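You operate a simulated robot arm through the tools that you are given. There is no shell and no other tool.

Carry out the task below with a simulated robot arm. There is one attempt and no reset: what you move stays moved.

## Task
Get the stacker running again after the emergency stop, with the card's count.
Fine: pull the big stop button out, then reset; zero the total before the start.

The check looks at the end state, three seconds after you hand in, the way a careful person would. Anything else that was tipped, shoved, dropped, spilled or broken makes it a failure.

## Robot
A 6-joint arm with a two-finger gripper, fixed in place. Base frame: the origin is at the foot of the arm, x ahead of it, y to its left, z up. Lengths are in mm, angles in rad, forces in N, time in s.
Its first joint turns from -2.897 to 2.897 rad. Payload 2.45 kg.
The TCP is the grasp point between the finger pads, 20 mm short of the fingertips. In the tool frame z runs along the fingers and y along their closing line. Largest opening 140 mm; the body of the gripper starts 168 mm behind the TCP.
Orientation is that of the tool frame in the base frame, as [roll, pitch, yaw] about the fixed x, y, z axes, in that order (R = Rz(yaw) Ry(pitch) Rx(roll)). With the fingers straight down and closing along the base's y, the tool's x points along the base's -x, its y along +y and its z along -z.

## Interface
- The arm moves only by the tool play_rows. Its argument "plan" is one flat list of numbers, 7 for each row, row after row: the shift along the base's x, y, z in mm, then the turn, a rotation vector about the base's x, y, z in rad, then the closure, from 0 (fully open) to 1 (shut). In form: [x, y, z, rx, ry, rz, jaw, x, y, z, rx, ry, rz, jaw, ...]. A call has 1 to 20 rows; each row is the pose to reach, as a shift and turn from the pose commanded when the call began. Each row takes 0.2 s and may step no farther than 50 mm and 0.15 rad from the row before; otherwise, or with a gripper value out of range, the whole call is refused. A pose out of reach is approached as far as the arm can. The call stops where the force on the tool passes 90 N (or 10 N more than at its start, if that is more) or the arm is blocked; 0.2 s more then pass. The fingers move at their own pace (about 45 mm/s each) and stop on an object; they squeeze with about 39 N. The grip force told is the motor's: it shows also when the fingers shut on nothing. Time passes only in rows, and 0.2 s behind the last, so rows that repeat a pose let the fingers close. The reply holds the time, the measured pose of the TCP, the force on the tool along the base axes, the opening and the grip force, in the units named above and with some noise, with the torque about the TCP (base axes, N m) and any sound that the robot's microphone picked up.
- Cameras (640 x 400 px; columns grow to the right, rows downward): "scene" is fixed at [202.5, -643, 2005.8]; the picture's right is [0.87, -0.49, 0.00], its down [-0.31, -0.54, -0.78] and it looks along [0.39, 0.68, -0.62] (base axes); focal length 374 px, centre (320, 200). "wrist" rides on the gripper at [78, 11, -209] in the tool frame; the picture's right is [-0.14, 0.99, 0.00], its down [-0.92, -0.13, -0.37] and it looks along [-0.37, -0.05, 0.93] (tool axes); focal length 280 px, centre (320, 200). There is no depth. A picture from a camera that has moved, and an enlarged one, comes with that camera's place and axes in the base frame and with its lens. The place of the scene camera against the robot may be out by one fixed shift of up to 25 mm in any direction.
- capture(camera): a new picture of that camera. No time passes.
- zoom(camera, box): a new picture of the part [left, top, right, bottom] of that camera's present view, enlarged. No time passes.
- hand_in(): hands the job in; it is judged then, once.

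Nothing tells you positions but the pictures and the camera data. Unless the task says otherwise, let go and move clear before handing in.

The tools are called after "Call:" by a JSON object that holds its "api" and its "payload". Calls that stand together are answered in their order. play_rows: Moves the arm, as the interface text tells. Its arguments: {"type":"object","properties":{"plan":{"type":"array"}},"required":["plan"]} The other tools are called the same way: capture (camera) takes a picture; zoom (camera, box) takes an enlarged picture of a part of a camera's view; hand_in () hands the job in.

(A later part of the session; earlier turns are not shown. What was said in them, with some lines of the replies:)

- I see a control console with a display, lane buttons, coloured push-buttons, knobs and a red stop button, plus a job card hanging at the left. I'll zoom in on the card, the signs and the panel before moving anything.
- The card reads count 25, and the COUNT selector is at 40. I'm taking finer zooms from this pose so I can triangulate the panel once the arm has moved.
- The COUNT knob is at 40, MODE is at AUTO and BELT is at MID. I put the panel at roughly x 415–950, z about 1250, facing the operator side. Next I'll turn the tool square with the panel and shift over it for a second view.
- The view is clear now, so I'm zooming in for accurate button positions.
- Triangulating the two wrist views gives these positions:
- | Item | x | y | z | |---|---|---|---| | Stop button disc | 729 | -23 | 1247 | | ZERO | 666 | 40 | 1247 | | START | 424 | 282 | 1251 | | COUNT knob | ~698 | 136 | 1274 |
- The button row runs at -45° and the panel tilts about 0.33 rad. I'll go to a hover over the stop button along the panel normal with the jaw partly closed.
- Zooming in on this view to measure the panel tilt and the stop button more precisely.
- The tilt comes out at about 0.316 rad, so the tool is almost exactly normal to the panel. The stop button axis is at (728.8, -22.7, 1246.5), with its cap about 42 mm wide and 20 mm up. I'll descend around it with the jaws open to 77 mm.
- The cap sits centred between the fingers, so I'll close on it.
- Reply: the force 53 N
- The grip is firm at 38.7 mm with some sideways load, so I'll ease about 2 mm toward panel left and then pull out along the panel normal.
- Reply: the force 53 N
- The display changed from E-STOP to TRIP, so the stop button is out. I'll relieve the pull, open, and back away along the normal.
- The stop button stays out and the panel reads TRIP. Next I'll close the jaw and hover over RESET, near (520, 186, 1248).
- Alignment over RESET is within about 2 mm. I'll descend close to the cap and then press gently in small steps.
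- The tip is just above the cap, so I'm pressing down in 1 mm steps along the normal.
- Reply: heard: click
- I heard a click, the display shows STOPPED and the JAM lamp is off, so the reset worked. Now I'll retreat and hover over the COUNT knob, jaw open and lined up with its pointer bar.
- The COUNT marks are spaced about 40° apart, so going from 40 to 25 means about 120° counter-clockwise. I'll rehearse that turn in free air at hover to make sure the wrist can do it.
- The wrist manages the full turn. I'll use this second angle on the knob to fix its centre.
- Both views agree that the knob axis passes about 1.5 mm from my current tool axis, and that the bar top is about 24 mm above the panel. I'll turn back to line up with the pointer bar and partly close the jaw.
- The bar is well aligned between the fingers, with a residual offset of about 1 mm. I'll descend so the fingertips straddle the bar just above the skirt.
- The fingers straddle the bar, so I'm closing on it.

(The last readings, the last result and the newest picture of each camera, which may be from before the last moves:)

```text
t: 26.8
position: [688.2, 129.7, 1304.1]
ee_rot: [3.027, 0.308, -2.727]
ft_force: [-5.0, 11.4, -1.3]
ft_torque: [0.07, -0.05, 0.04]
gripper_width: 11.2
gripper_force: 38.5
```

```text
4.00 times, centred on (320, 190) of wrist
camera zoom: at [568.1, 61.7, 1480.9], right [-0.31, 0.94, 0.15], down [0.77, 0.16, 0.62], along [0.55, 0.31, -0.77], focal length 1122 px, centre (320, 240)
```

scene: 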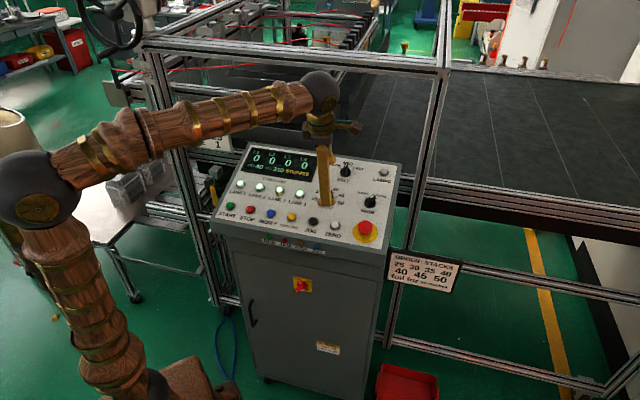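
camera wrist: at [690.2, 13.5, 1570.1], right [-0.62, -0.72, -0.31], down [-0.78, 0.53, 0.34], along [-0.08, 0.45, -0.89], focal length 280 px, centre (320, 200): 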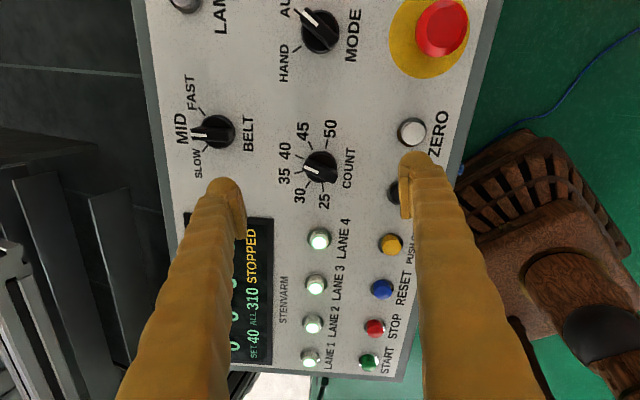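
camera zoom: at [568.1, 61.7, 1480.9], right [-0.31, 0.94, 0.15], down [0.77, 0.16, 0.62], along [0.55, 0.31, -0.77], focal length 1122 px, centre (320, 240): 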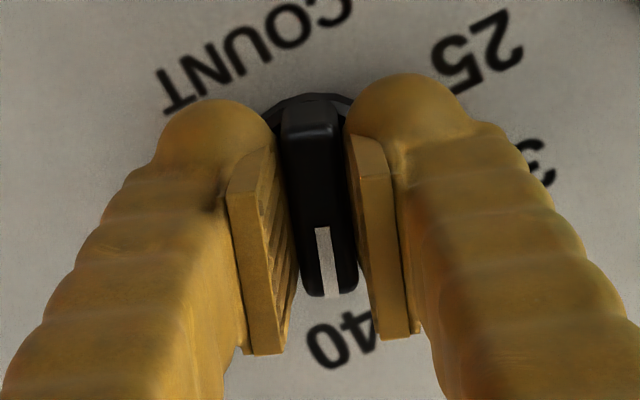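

The grip on the bar is solid at 11 mm. I'll turn counter-clockwise about the panel normal by one notch first and check the display.

Call:
{"api": "play_rows", "payload": {"plan": [-0.07, 0.2, 0.03, -0.0314, -0.0313, 0.1328, 1, -0.14, 0.42, 0.07, -0.0629, -0.0626, 0.2656, 1, -0.2, 0.65, 0.1, -0.0943, -0.094, 0.3984, 1, -0.28, 0.88, 0.14, -0.1257, -0.1253, 0.5312, 1, -0.36, 1.1, 0.18, -0.1572, -0.1566, 0.664, 1, -0.36, 1.1, 0.18, -0.1572, -0.1566, 0.664, 1]}}

Call:
{"api": "capture", "payload": {"camera": "wrist"}}

Call:
{"api": "zoom", "payload": {"camera": "scene", "box": [210, 130, 390, 240]}}

```text
t: 28.2
position: [689.1, 131.8, 1305.0]
ee_rot: [-3.028, 0.309, -1.989]
ft_force: [-9.0, -6.7, -4.8]
ft_torque: [-0.18, 0.16, -0.03]
gripper_width: 10.7
gripper_force: 37.9
```

```text
taken
camera wrist: at [601.8, 18.4, 1478.7], right [-0.83, 0.55, -0.07], down [0.39, 0.66, 0.64], along [0.4, 0.51, -0.76], focal length 280 px, centre (320, 200)
```

wrist: 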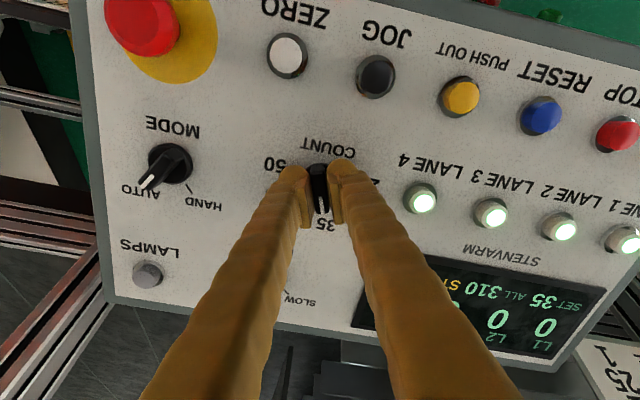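

```text
3.56 times, centred on (300, 185) of scene
camera zoom: at [202.5, -643.0, 2005.8], right [0.87, -0.49, 0.0], down [-0.31, -0.54, -0.78], along [0.39, 0.68, -0.62], focal length 1328 px, centre (391, 253)
```

zoom: 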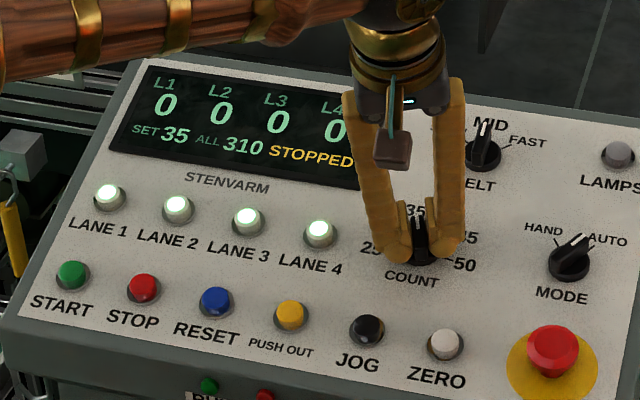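

The display now shows SET 35, so I'll continue two more notches to 25.

Call:
{"api": "play_rows", "payload": {"plan": [-0.2, 0.1, -0.04, -0.0314, -0.0313, 0.1328, 1, -0.4, 0.2, -0.08, -0.0629, -0.0626, 0.2656, 1, -0.6, 0.25, -0.12, -0.0943, -0.094, 0.3984, 1, -0.8, 0.3, -0.16, -0.1257, -0.1253, 0.5312, 1, -1.0, 0.35, -0.2, -0.1572, -0.1566, 0.664, 1, -1.2, 0.4, -0.24, -0.1886, -0.1879, 0.7968, 1, -1.4, 0.45, -0.28, -0.22, -0.2192, 0.9296, 1, -1.6, 0.5, -0.32, -0.2515, -0.2505, 1.0624, 1, -1.8, 0.52, -0.36, -0.2829, -0.2818, 1.1952, 1, -2.0, 0.54, -0.38, -0.3132, -0.3121, 1.3232, 1, -2.0, 0.54, -0.38, -0.3132, -0.3121, 1.3232, 1]}}

Call:
{"api": "capture", "payload": {"camera": "wrist"}}

Call:
{"api": "zoom", "payload": {"camera": "scene", "box": [210, 130, 390, 240]}}

```text
t: 30.6
position: [688.1, 131.3, 1304.7]
ee_rot: [-2.823, -0.049, -0.617]
ft_force: [19.3, -9.4, 3.6]
ft_torque: [-0.16, -0.26, -0.05]
gripper_width: 11.3
gripper_force: 37.7
```

```text
taken
camera wrist: at [699.7, 29.2, 1504.6], right [-0.64, -0.7, -0.32], down [-0.76, 0.55, 0.34], along [-0.07, 0.46, -0.88], focal length 280 px, centre (320, 200)
```

wrist: 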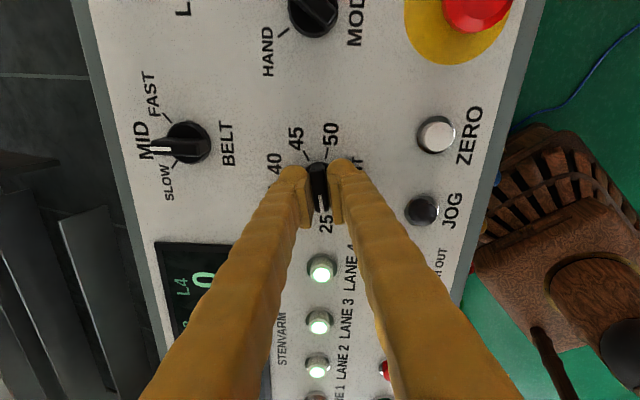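

```text
3.56 times, centred on (300, 185) of scene
camera zoom: at [202.5, -643.0, 2005.8], right [0.87, -0.49, 0.0], down [-0.31, -0.54, -0.78], along [0.39, 0.68, -0.62], focal length 1328 px, centre (391, 253)
```

zoom: 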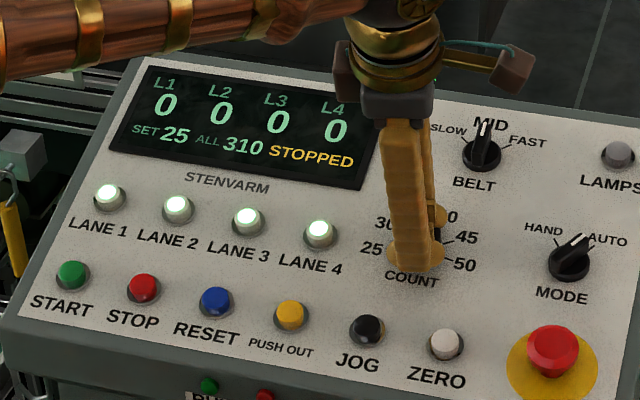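

The display reads SET 25. I'll relax the side load, open, and retreat along the normal.

Call:
{"api": "play_rows", "payload": {"plan": [0.9, -0.4, 0.2, 0, 0, 0, 1, 0.9, -0.4, 0.2, 0, 0, 0, 0.9, 0.9, -0.4, 0.2, 0, 0, 0, 0.7, 0.9, -0.4, 0.2, 0, 0, 0, 0.6, 0.9, -0.4, 0.2, 0, 0, 0, 0.6, -2, -3, 12, 0, 0, 0, 0.6, -5, -6, 25, 0, 0, 0, 0.6, -9, -10, 42, 0, 0, 0, 0.6, -13, -14, 60, 0, 0, 0, 0.6, -17, -18, 76, 0, 0, 0, 0.6, -17, -18, 76, 0, 0, 0, 0.6]}}

Call:
{"api": "capture", "payload": {"camera": "wrist"}}

Call:
{"api": "zoom", "payload": {"camera": "scene", "box": [210, 130, 390, 240]}}

```text
t: 33.0
position: [669.1, 113.8, 1382.2]
ee_rot: [-2.826, -0.047, -0.619]
ft_force: [0.1, 0.8, -0.6]
ft_torque: [-0.02, 0.0, 0.0]
gripper_width: 55.8
gripper_force: 0.1
```

```text
taken
camera wrist: at [682.1, 11.1, 1580.6], right [-0.65, -0.7, -0.31], down [-0.76, 0.55, 0.35], along [-0.07, 0.46, -0.88], focal length 280 px, centre (320, 200)
```

wrist: 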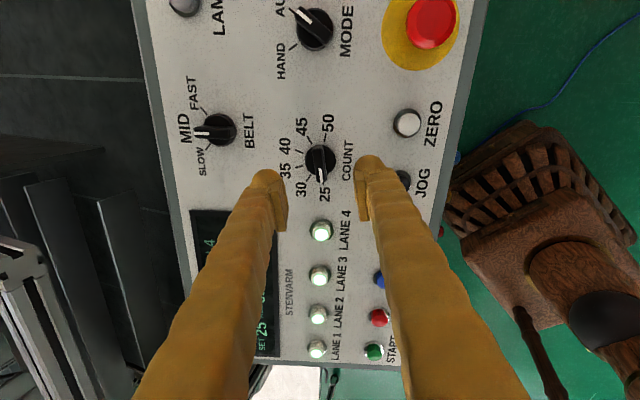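

```text
3.56 times, centred on (300, 185) of scene
camera zoom: at [202.5, -643.0, 2005.8], right [0.87, -0.49, 0.0], down [-0.31, -0.54, -0.78], along [0.39, 0.68, -0.62], focal length 1328 px, centre (391, 253)
```

zoom: 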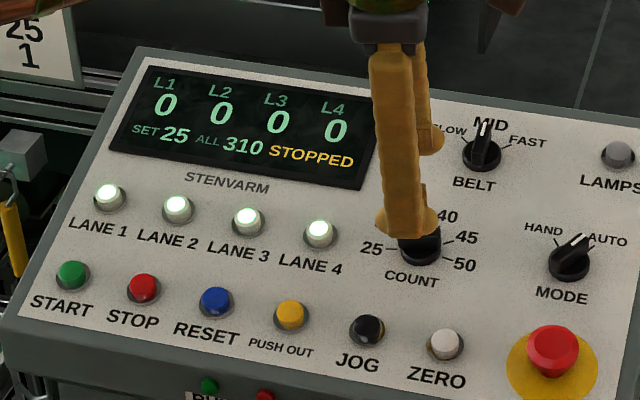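

The count is set to 25. Next I'll turn the wrist back, close the jaw and hover over ZERO at about (665.5, 39.8).

Call:
{"api": "play_rows", "payload": {"plan": [-1.8, -7.6, 0, 0.0327, 0.0325, -0.1379, 0.7, -3.6, -15.2, 0, 0.0653, 0.0651, -0.2759, 0.8, -5.4, -22.8, 0, 0.098, 0.0976, -0.4138, 0.9, -7.2, -30.4, 0, 0.1306, 0.1301, -0.5517, 1, -9, -38, 0, 0.1633, 0.1627, -0.6896, 1, -10.8, -45.7, 0, 0.1959, 0.1952, -0.8276, 1, -12.6, -53.3, 0, 0.2286, 0.2277, -0.9655, 1, -14.4, -60.9, -10, 0.2612, 0.2603, -1.1034, 1, -16.2, -68.5, -20, 0.2939, 0.2928, -1.2413, 1, -18, -76.1, -30, 0.3265, 0.3253, -1.3793, 1, -19.8, -83.7, -45, 0.3592, 0.3579, -1.5172, 1, -21.6, -91.3, -58.6, 0.3918, 0.3904, -1.6551, 1, -21.6, -91.3, -58.6, 0.3918, 0.3904, -1.6551, 1, -21.6, -91.3, -58.6, 0.3918, 0.3904, -1.6551, 1]}}

Call:
{"api": "capture", "payload": {"camera": "wrist"}}

Call:
{"api": "zoom", "payload": {"camera": "wrist", "box": [240, 120, 400, 220]}}

```text
t: 36.0
position: [647.4, 21.9, 1321.5]
ee_rot: [3.14, 0.331, -2.36]
ft_force: [0.5, 0.3, 0.5]
ft_torque: [-0.06, 0.01, 0.01]
gripper_width: 0.1
gripper_force: 29.6
```

```text
taken
camera wrist: at [540.4, -71.1, 1495.1], right [-0.61, 0.79, 0.05], down [0.62, 0.44, 0.65], along [0.49, 0.42, -0.76], focal length 280 px, centre (320, 200)
```

wrist: 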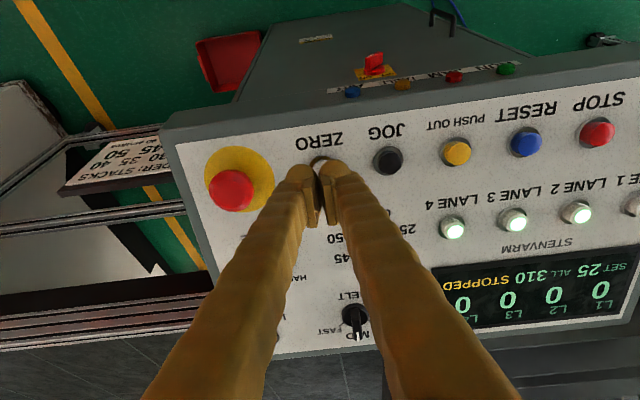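

```text
4.00 times, centred on (320, 170) of wrist
camera zoom: at [540.4, -71.1, 1495.1], right [-0.61, 0.79, 0.05], down [0.62, 0.44, 0.65], along [0.49, 0.42, -0.76], focal length 1122 px, centre (320, 320)
```

zoom: 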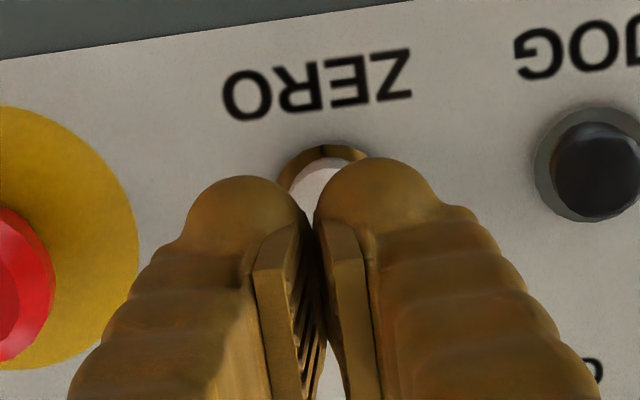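

ZERO is aligned under the tip, so I'll descend and press gently.

Call:
{"api": "play_rows", "payload": {"plan": [3.2, 3.2, -9, 0, 0, 0, 1, 5.5, 5.5, -18.5, 0, 0, 0, 1, 7.7, 7.7, -28, 0, 0, 0, 1, 10, 10, -37.5, 0, 0, 0, 1, 11, 11, -42, 0, 0, 0, 1, 11.3, 11.3, -43.2, 0, 0, 0, 1, 11.5, 11.5, -44.2, 0, 0, 0, 1, 11.7, 11.7, -45.1, 0, 0, 0, 1, 12, 12, -46.1, 0, 0, 0, 1, 12.2, 12.2, -47, 0, 0, 0, 1]}}

Call:
{"api": "zoom", "payload": {"camera": "scene", "box": [210, 130, 390, 250]}}

Call:
{"api": "capture", "payload": {"camera": "wrist"}}

```text
t: 38.2
position: [661.0, 33.9, 1275.0]
ee_rot: [-3.141, 0.33, -2.357]
ft_force: [-0.3, -2.3, 5.8]
ft_torque: [-0.02, 0.06, 0.01]
gripper_width: 6.0
gripper_force: 29.2
heard: click
```

```text
3.33 times, centred on (300, 190) of scene
camera zoom: at [202.5, -643.0, 2005.8], right [0.87, -0.49, 0.0], down [-0.31, -0.54, -0.78], along [0.39, 0.68, -0.62], focal length 1245 px, centre (387, 233)
```

zoom: 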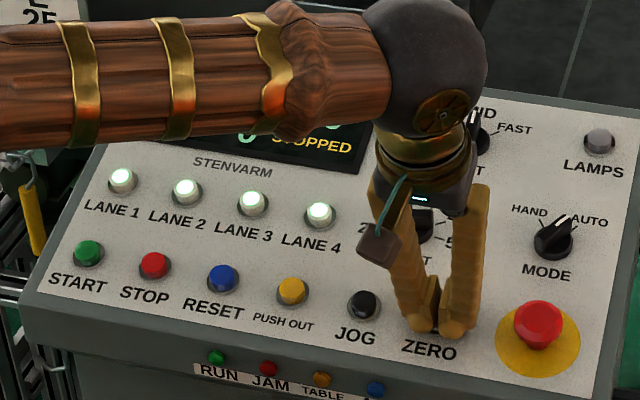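

```text
taken
camera wrist: at [552.8, -59.0, 1448.5], right [-0.61, 0.79, 0.04], down [0.62, 0.44, 0.65], along [0.49, 0.42, -0.76], focal length 280 px, centre (320, 200)
```

wrist: 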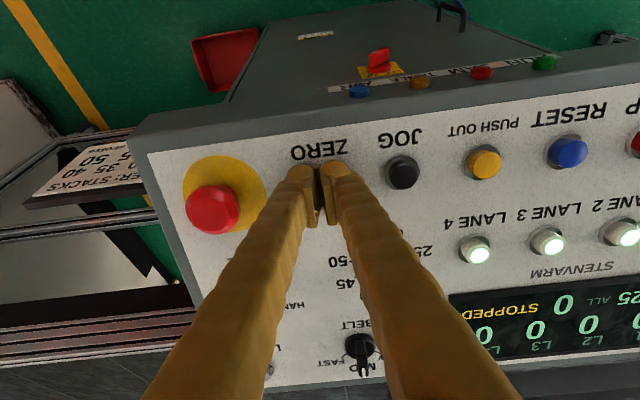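

I heard a click and the display appears to show ALL 0. I'll retreat, check that, and move on to hover over START.

Call:
{"api": "play_rows", "payload": {"plan": [-4.5, -4.5, 19, 0, 0, 0, 1, -9, -9, 38, 0, 0, 0, 1, -13.5, -13.4, 57, 0, 0, 0, 1, -43.5, 17, 57, 0, 0, 0, 1, -73.5, 47.4, 57, 0, 0, 0, 1, -103.5, 77.8, 57, 0, 0, 0, 1, -133.5, 108.2, 57, 0, 0, 0, 1, -163.5, 138.6, 57, 0, 0, 0, 1, -193.5, 169, 57, 0, 0, 0, 1, -223.5, 199.4, 57, 0, 0, 0, 1, -253.7, 229.7, 55, 0, 0, 0, 1, -253.7, 229.7, 52, 0, 0, 0, 1, -253.7, 229.7, 52, 0, 0, 0, 1]}}

Call:
{"api": "capture", "payload": {"camera": "wrist"}}

Call:
{"api": "zoom", "payload": {"camera": "wrist", "box": [240, 120, 400, 220]}}

Call:
{"api": "zoom", "payload": {"camera": "scene", "box": [200, 130, 400, 255]}}

```text
t: 41.0
position: [405.5, 263.9, 1325.9]
ee_rot: [3.141, 0.329, -2.358]
ft_force: [-1.0, 0.3, 0.3]
ft_torque: [0.05, -0.04, 0.01]
gripper_width: 0.0
gripper_force: 28.9
```

```text
taken
camera wrist: at [298.3, 170.6, 1500.0], right [-0.61, 0.79, 0.05], down [0.62, 0.44, 0.65], along [0.49, 0.42, -0.76], focal length 280 px, centre (320, 200)
```

wrist: 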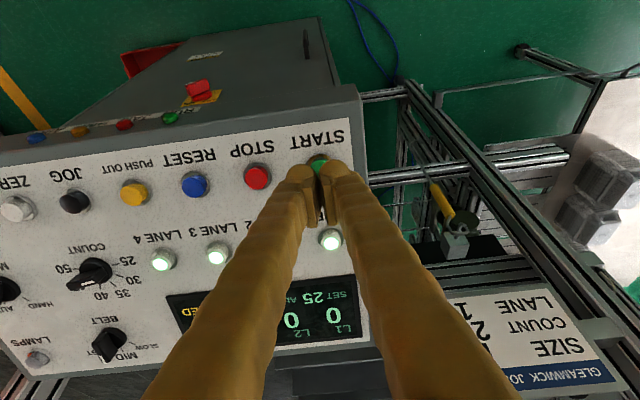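

```text
4.00 times, centred on (320, 170) of wrist
camera zoom: at [298.3, 170.6, 1500.0], right [-0.61, 0.79, 0.05], down [0.62, 0.44, 0.65], along [0.49, 0.42, -0.76], focal length 1122 px, centre (320, 320)
```

zoom: 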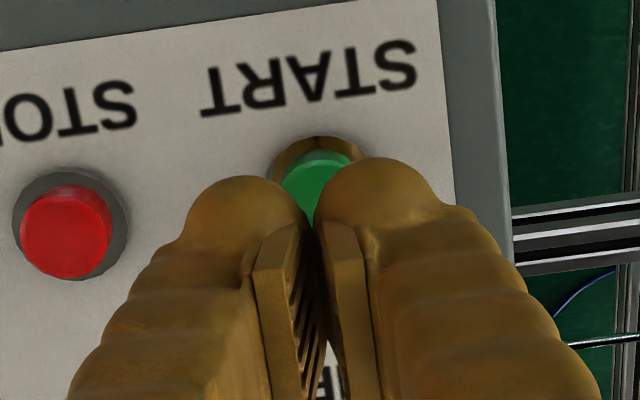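

```text
3.20 times, centred on (300, 192) of scene
camera zoom: at [202.5, -643.0, 2005.8], right [0.87, -0.49, 0.0], down [-0.31, -0.54, -0.78], along [0.39, 0.68, -0.62], focal length 1195 px, centre (384, 224)
```

zoom: 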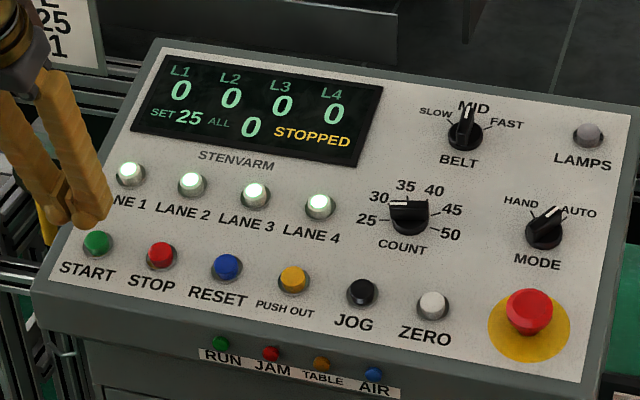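

SET 25, ALL 0 and STOPPED are all confirmed. I'll press START now.

Call:
{"api": "play_rows", "payload": {"plan": [2.8, 1.4, -9, 0, 0, 0, 1, 5, 3.6, -18.5, 0, 0, 0, 1, 7.3, 5.9, -28, 0, 0, 0, 1, 9.5, 8.1, -37.5, 0, 0, 0, 1, 11, 9.6, -43.5, 0, 0, 0, 1, 11.3, 9.9, -45, 0, 0, 0, 1, 11.5, 10.1, -46, 0, 0, 0, 1, 11.7, 10.3, -47, 0, 0, 0, 1]}}

Call:
{"api": "zoom", "payload": {"camera": "scene", "box": [200, 130, 400, 255]}}

```text
t: 42.8
position: [418.5, 274.1, 1280.7]
ee_rot: [-3.141, 0.33, -2.358]
ft_force: [-0.3, -0.7, 0.4]
ft_torque: [-0.02, 0.03, 0.0]
gripper_width: 0.3
gripper_force: 29.2
```

```text
3.20 times, centred on (300, 192) of scene
camera zoom: at [202.5, -643.0, 2005.8], right [0.87, -0.49, 0.0], down [-0.31, -0.54, -0.78], along [0.39, 0.68, -0.62], focal length 1195 px, centre (384, 224)
```

zoom: 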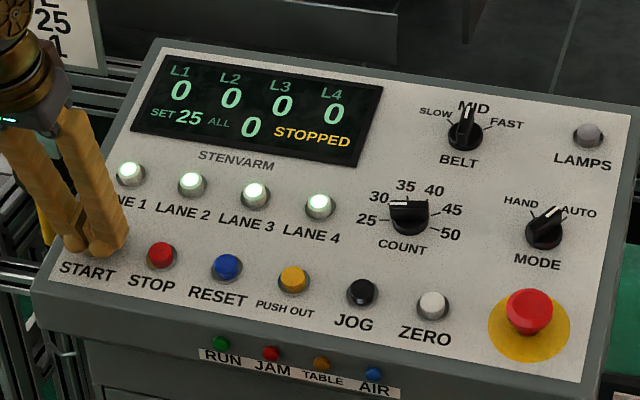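

No contact yet, so I'll keep going in 1 mm steps.

Call:
{"api": "play_rows", "payload": {"plan": [0.22, 0.22, -0.95, 0, 0, 0, 1, 0.45, 0.45, -1.9, 0, 0, 0, 1, 0.67, 0.67, -2.85, 0, 0, 0, 1, 0.9, 0.9, -3.8, 0, 0, 0, 1]}}

Call:
{"api": "zoom", "payload": {"camera": "scene", "box": [200, 130, 400, 255]}}

```text
t: 43.8
position: [419.9, 273.9, 1276.5]
ee_rot: [-3.141, 0.33, -2.358]
ft_force: [-0.1, -1.0, 2.1]
ft_torque: [-0.03, 0.03, 0.02]
gripper_width: 6.1
gripper_force: 29.4
heard: click
```

```text
3.20 times, centred on (300, 192) of scene
camera zoom: at [202.5, -643.0, 2005.8], right [0.87, -0.49, 0.0], down [-0.31, -0.54, -0.78], along [0.39, 0.68, -0.62], focal length 1195 px, centre (384, 224)
```

zoom: 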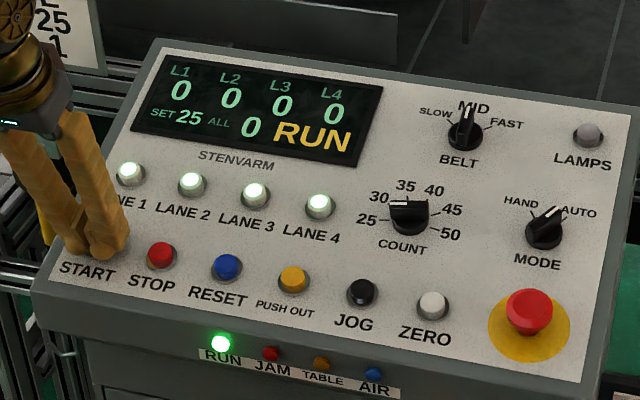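

The display reads RUN and the green lamp is lit. I'll back off along the normal and move clear.

Call:
{"api": "play_rows", "payload": {"plan": [-4.5, -4.5, 19, 0, 0, 0, 1, -9, -9, 38, 0, 0, 0, 1, -13.5, -13.4, 57, 0, 0, 0, 1, -20, -20, 85, 0, 0, 0, 1, -27, -27, 115, 0, 0, 0, 1, -34, -34, 145, 0, 0, 0, 1, -34, -34, 145, 0, 0, 0, 1]}}

Call:
{"api": "capture", "payload": {"camera": "scene"}}

Call:
{"api": "zoom", "payload": {"camera": "scene", "box": [200, 130, 400, 255]}}

Call:
{"api": "capture", "payload": {"camera": "wrist"}}

```text
t: 45.4
position: [385.4, 241.2, 1422.4]
ee_rot: [3.141, 0.329, -2.357]
ft_force: [0.2, 0.7, 0.6]
ft_torque: [0.01, 0.01, 0.02]
gripper_width: 0.0
gripper_force: 28.6
```

```text
taken
```

scene: 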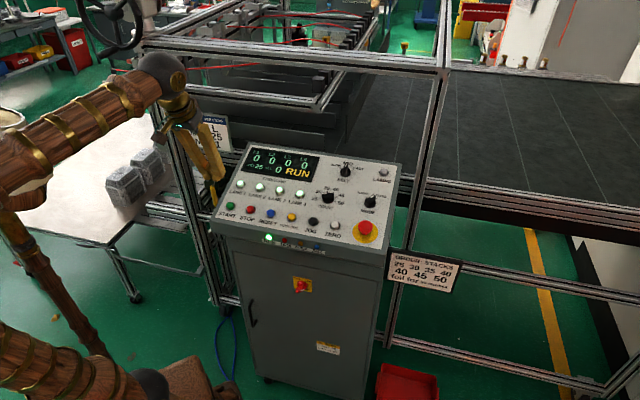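

```text
3.20 times, centred on (300, 192) of scene
camera zoom: at [202.5, -643.0, 2005.8], right [0.87, -0.49, 0.0], down [-0.31, -0.54, -0.78], along [0.39, 0.68, -0.62], focal length 1195 px, centre (384, 224)
```

zoom: 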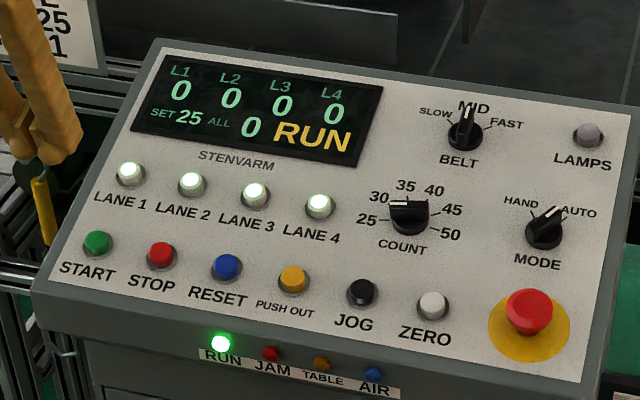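

```text
taken
camera wrist: at [277.0, 148.5, 1595.8], right [-0.61, 0.79, 0.05], down [0.62, 0.44, 0.65], along [0.49, 0.42, -0.76], focal length 280 px, centre (320, 200)
```

wrist: 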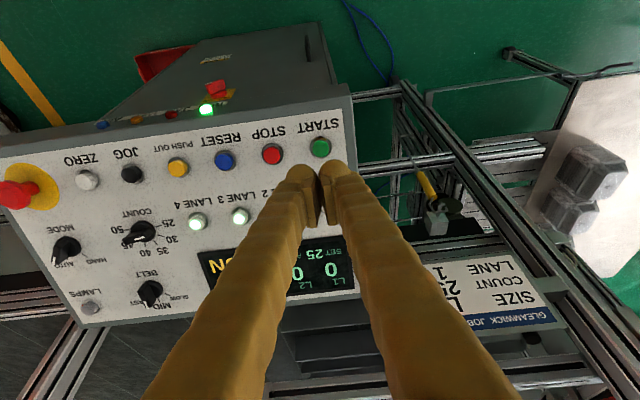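

Call:
{"api": "zoom", "payload": {"camera": "wrist", "box": [90, 190, 190, 260]}}

Call:
{"api": "zoom", "payload": {"camera": "scene", "box": [300, 170, 400, 250]}}

```text
5.71 times, centred on (140, 225) of wrist
camera zoom: at [277.0, 148.5, 1595.8], right [-0.61, 0.79, 0.05], down [0.62, 0.44, 0.65], along [0.49, 0.42, -0.76], focal length 1602 px, centre (1349, 57)
```

zoom: 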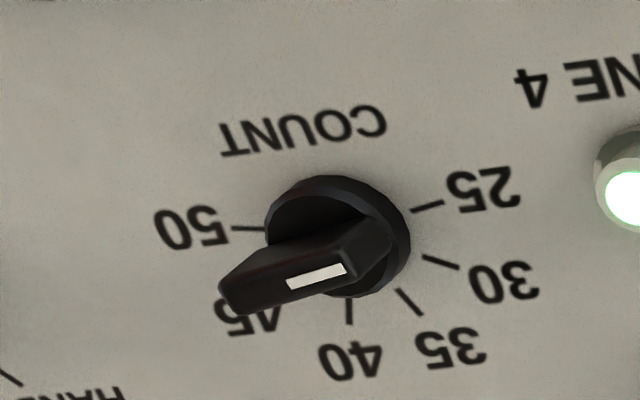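

```text
5.00 times, centred on (350, 210) of scene
camera zoom: at [202.5, -643.0, 2005.8], right [0.87, -0.49, 0.0], down [-0.31, -0.54, -0.78], along [0.39, 0.68, -0.62], focal length 1868 px, centre (170, 150)
```

zoom: 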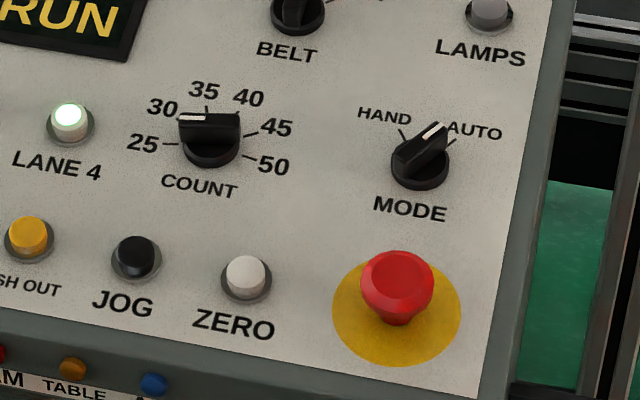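

The pointer is parallel to the 25 mark. The display shows SET 25, ALL 0 and RUN, with the green lamp lit, the JAM lamp off and the stop button out. MODE, BELT and the lane buttons are unchanged, and the arm is clear and holding nothing, so I'm handing in.

Call:
{"api": "hand_in", "payload": {}}

```text
The job is handed in.
```

The stacker is running again at the job card's count of 25. The display shows SET 25, ALL 0 and RUN, the green RUN lamp is lit and the JAM lamp is off.

1. **Stop button:** I pulled it out, and the display changed from E-STOP to TRIP.
2. **RESET:** one press changed the display to STOPPED and cleared the JAM lamp.
3. **COUNT:** I turned the selector from 40 to 25.
4. **ZERO:** one press took the total from 310 to 0.
5. **START:** one press started the run.

I left MODE, BELT and the lane buttons as they were. The card also says lane 1, but all four lane lamps are still lit, since you asked only for the count. The arm is clear of the panel and holding nothing.
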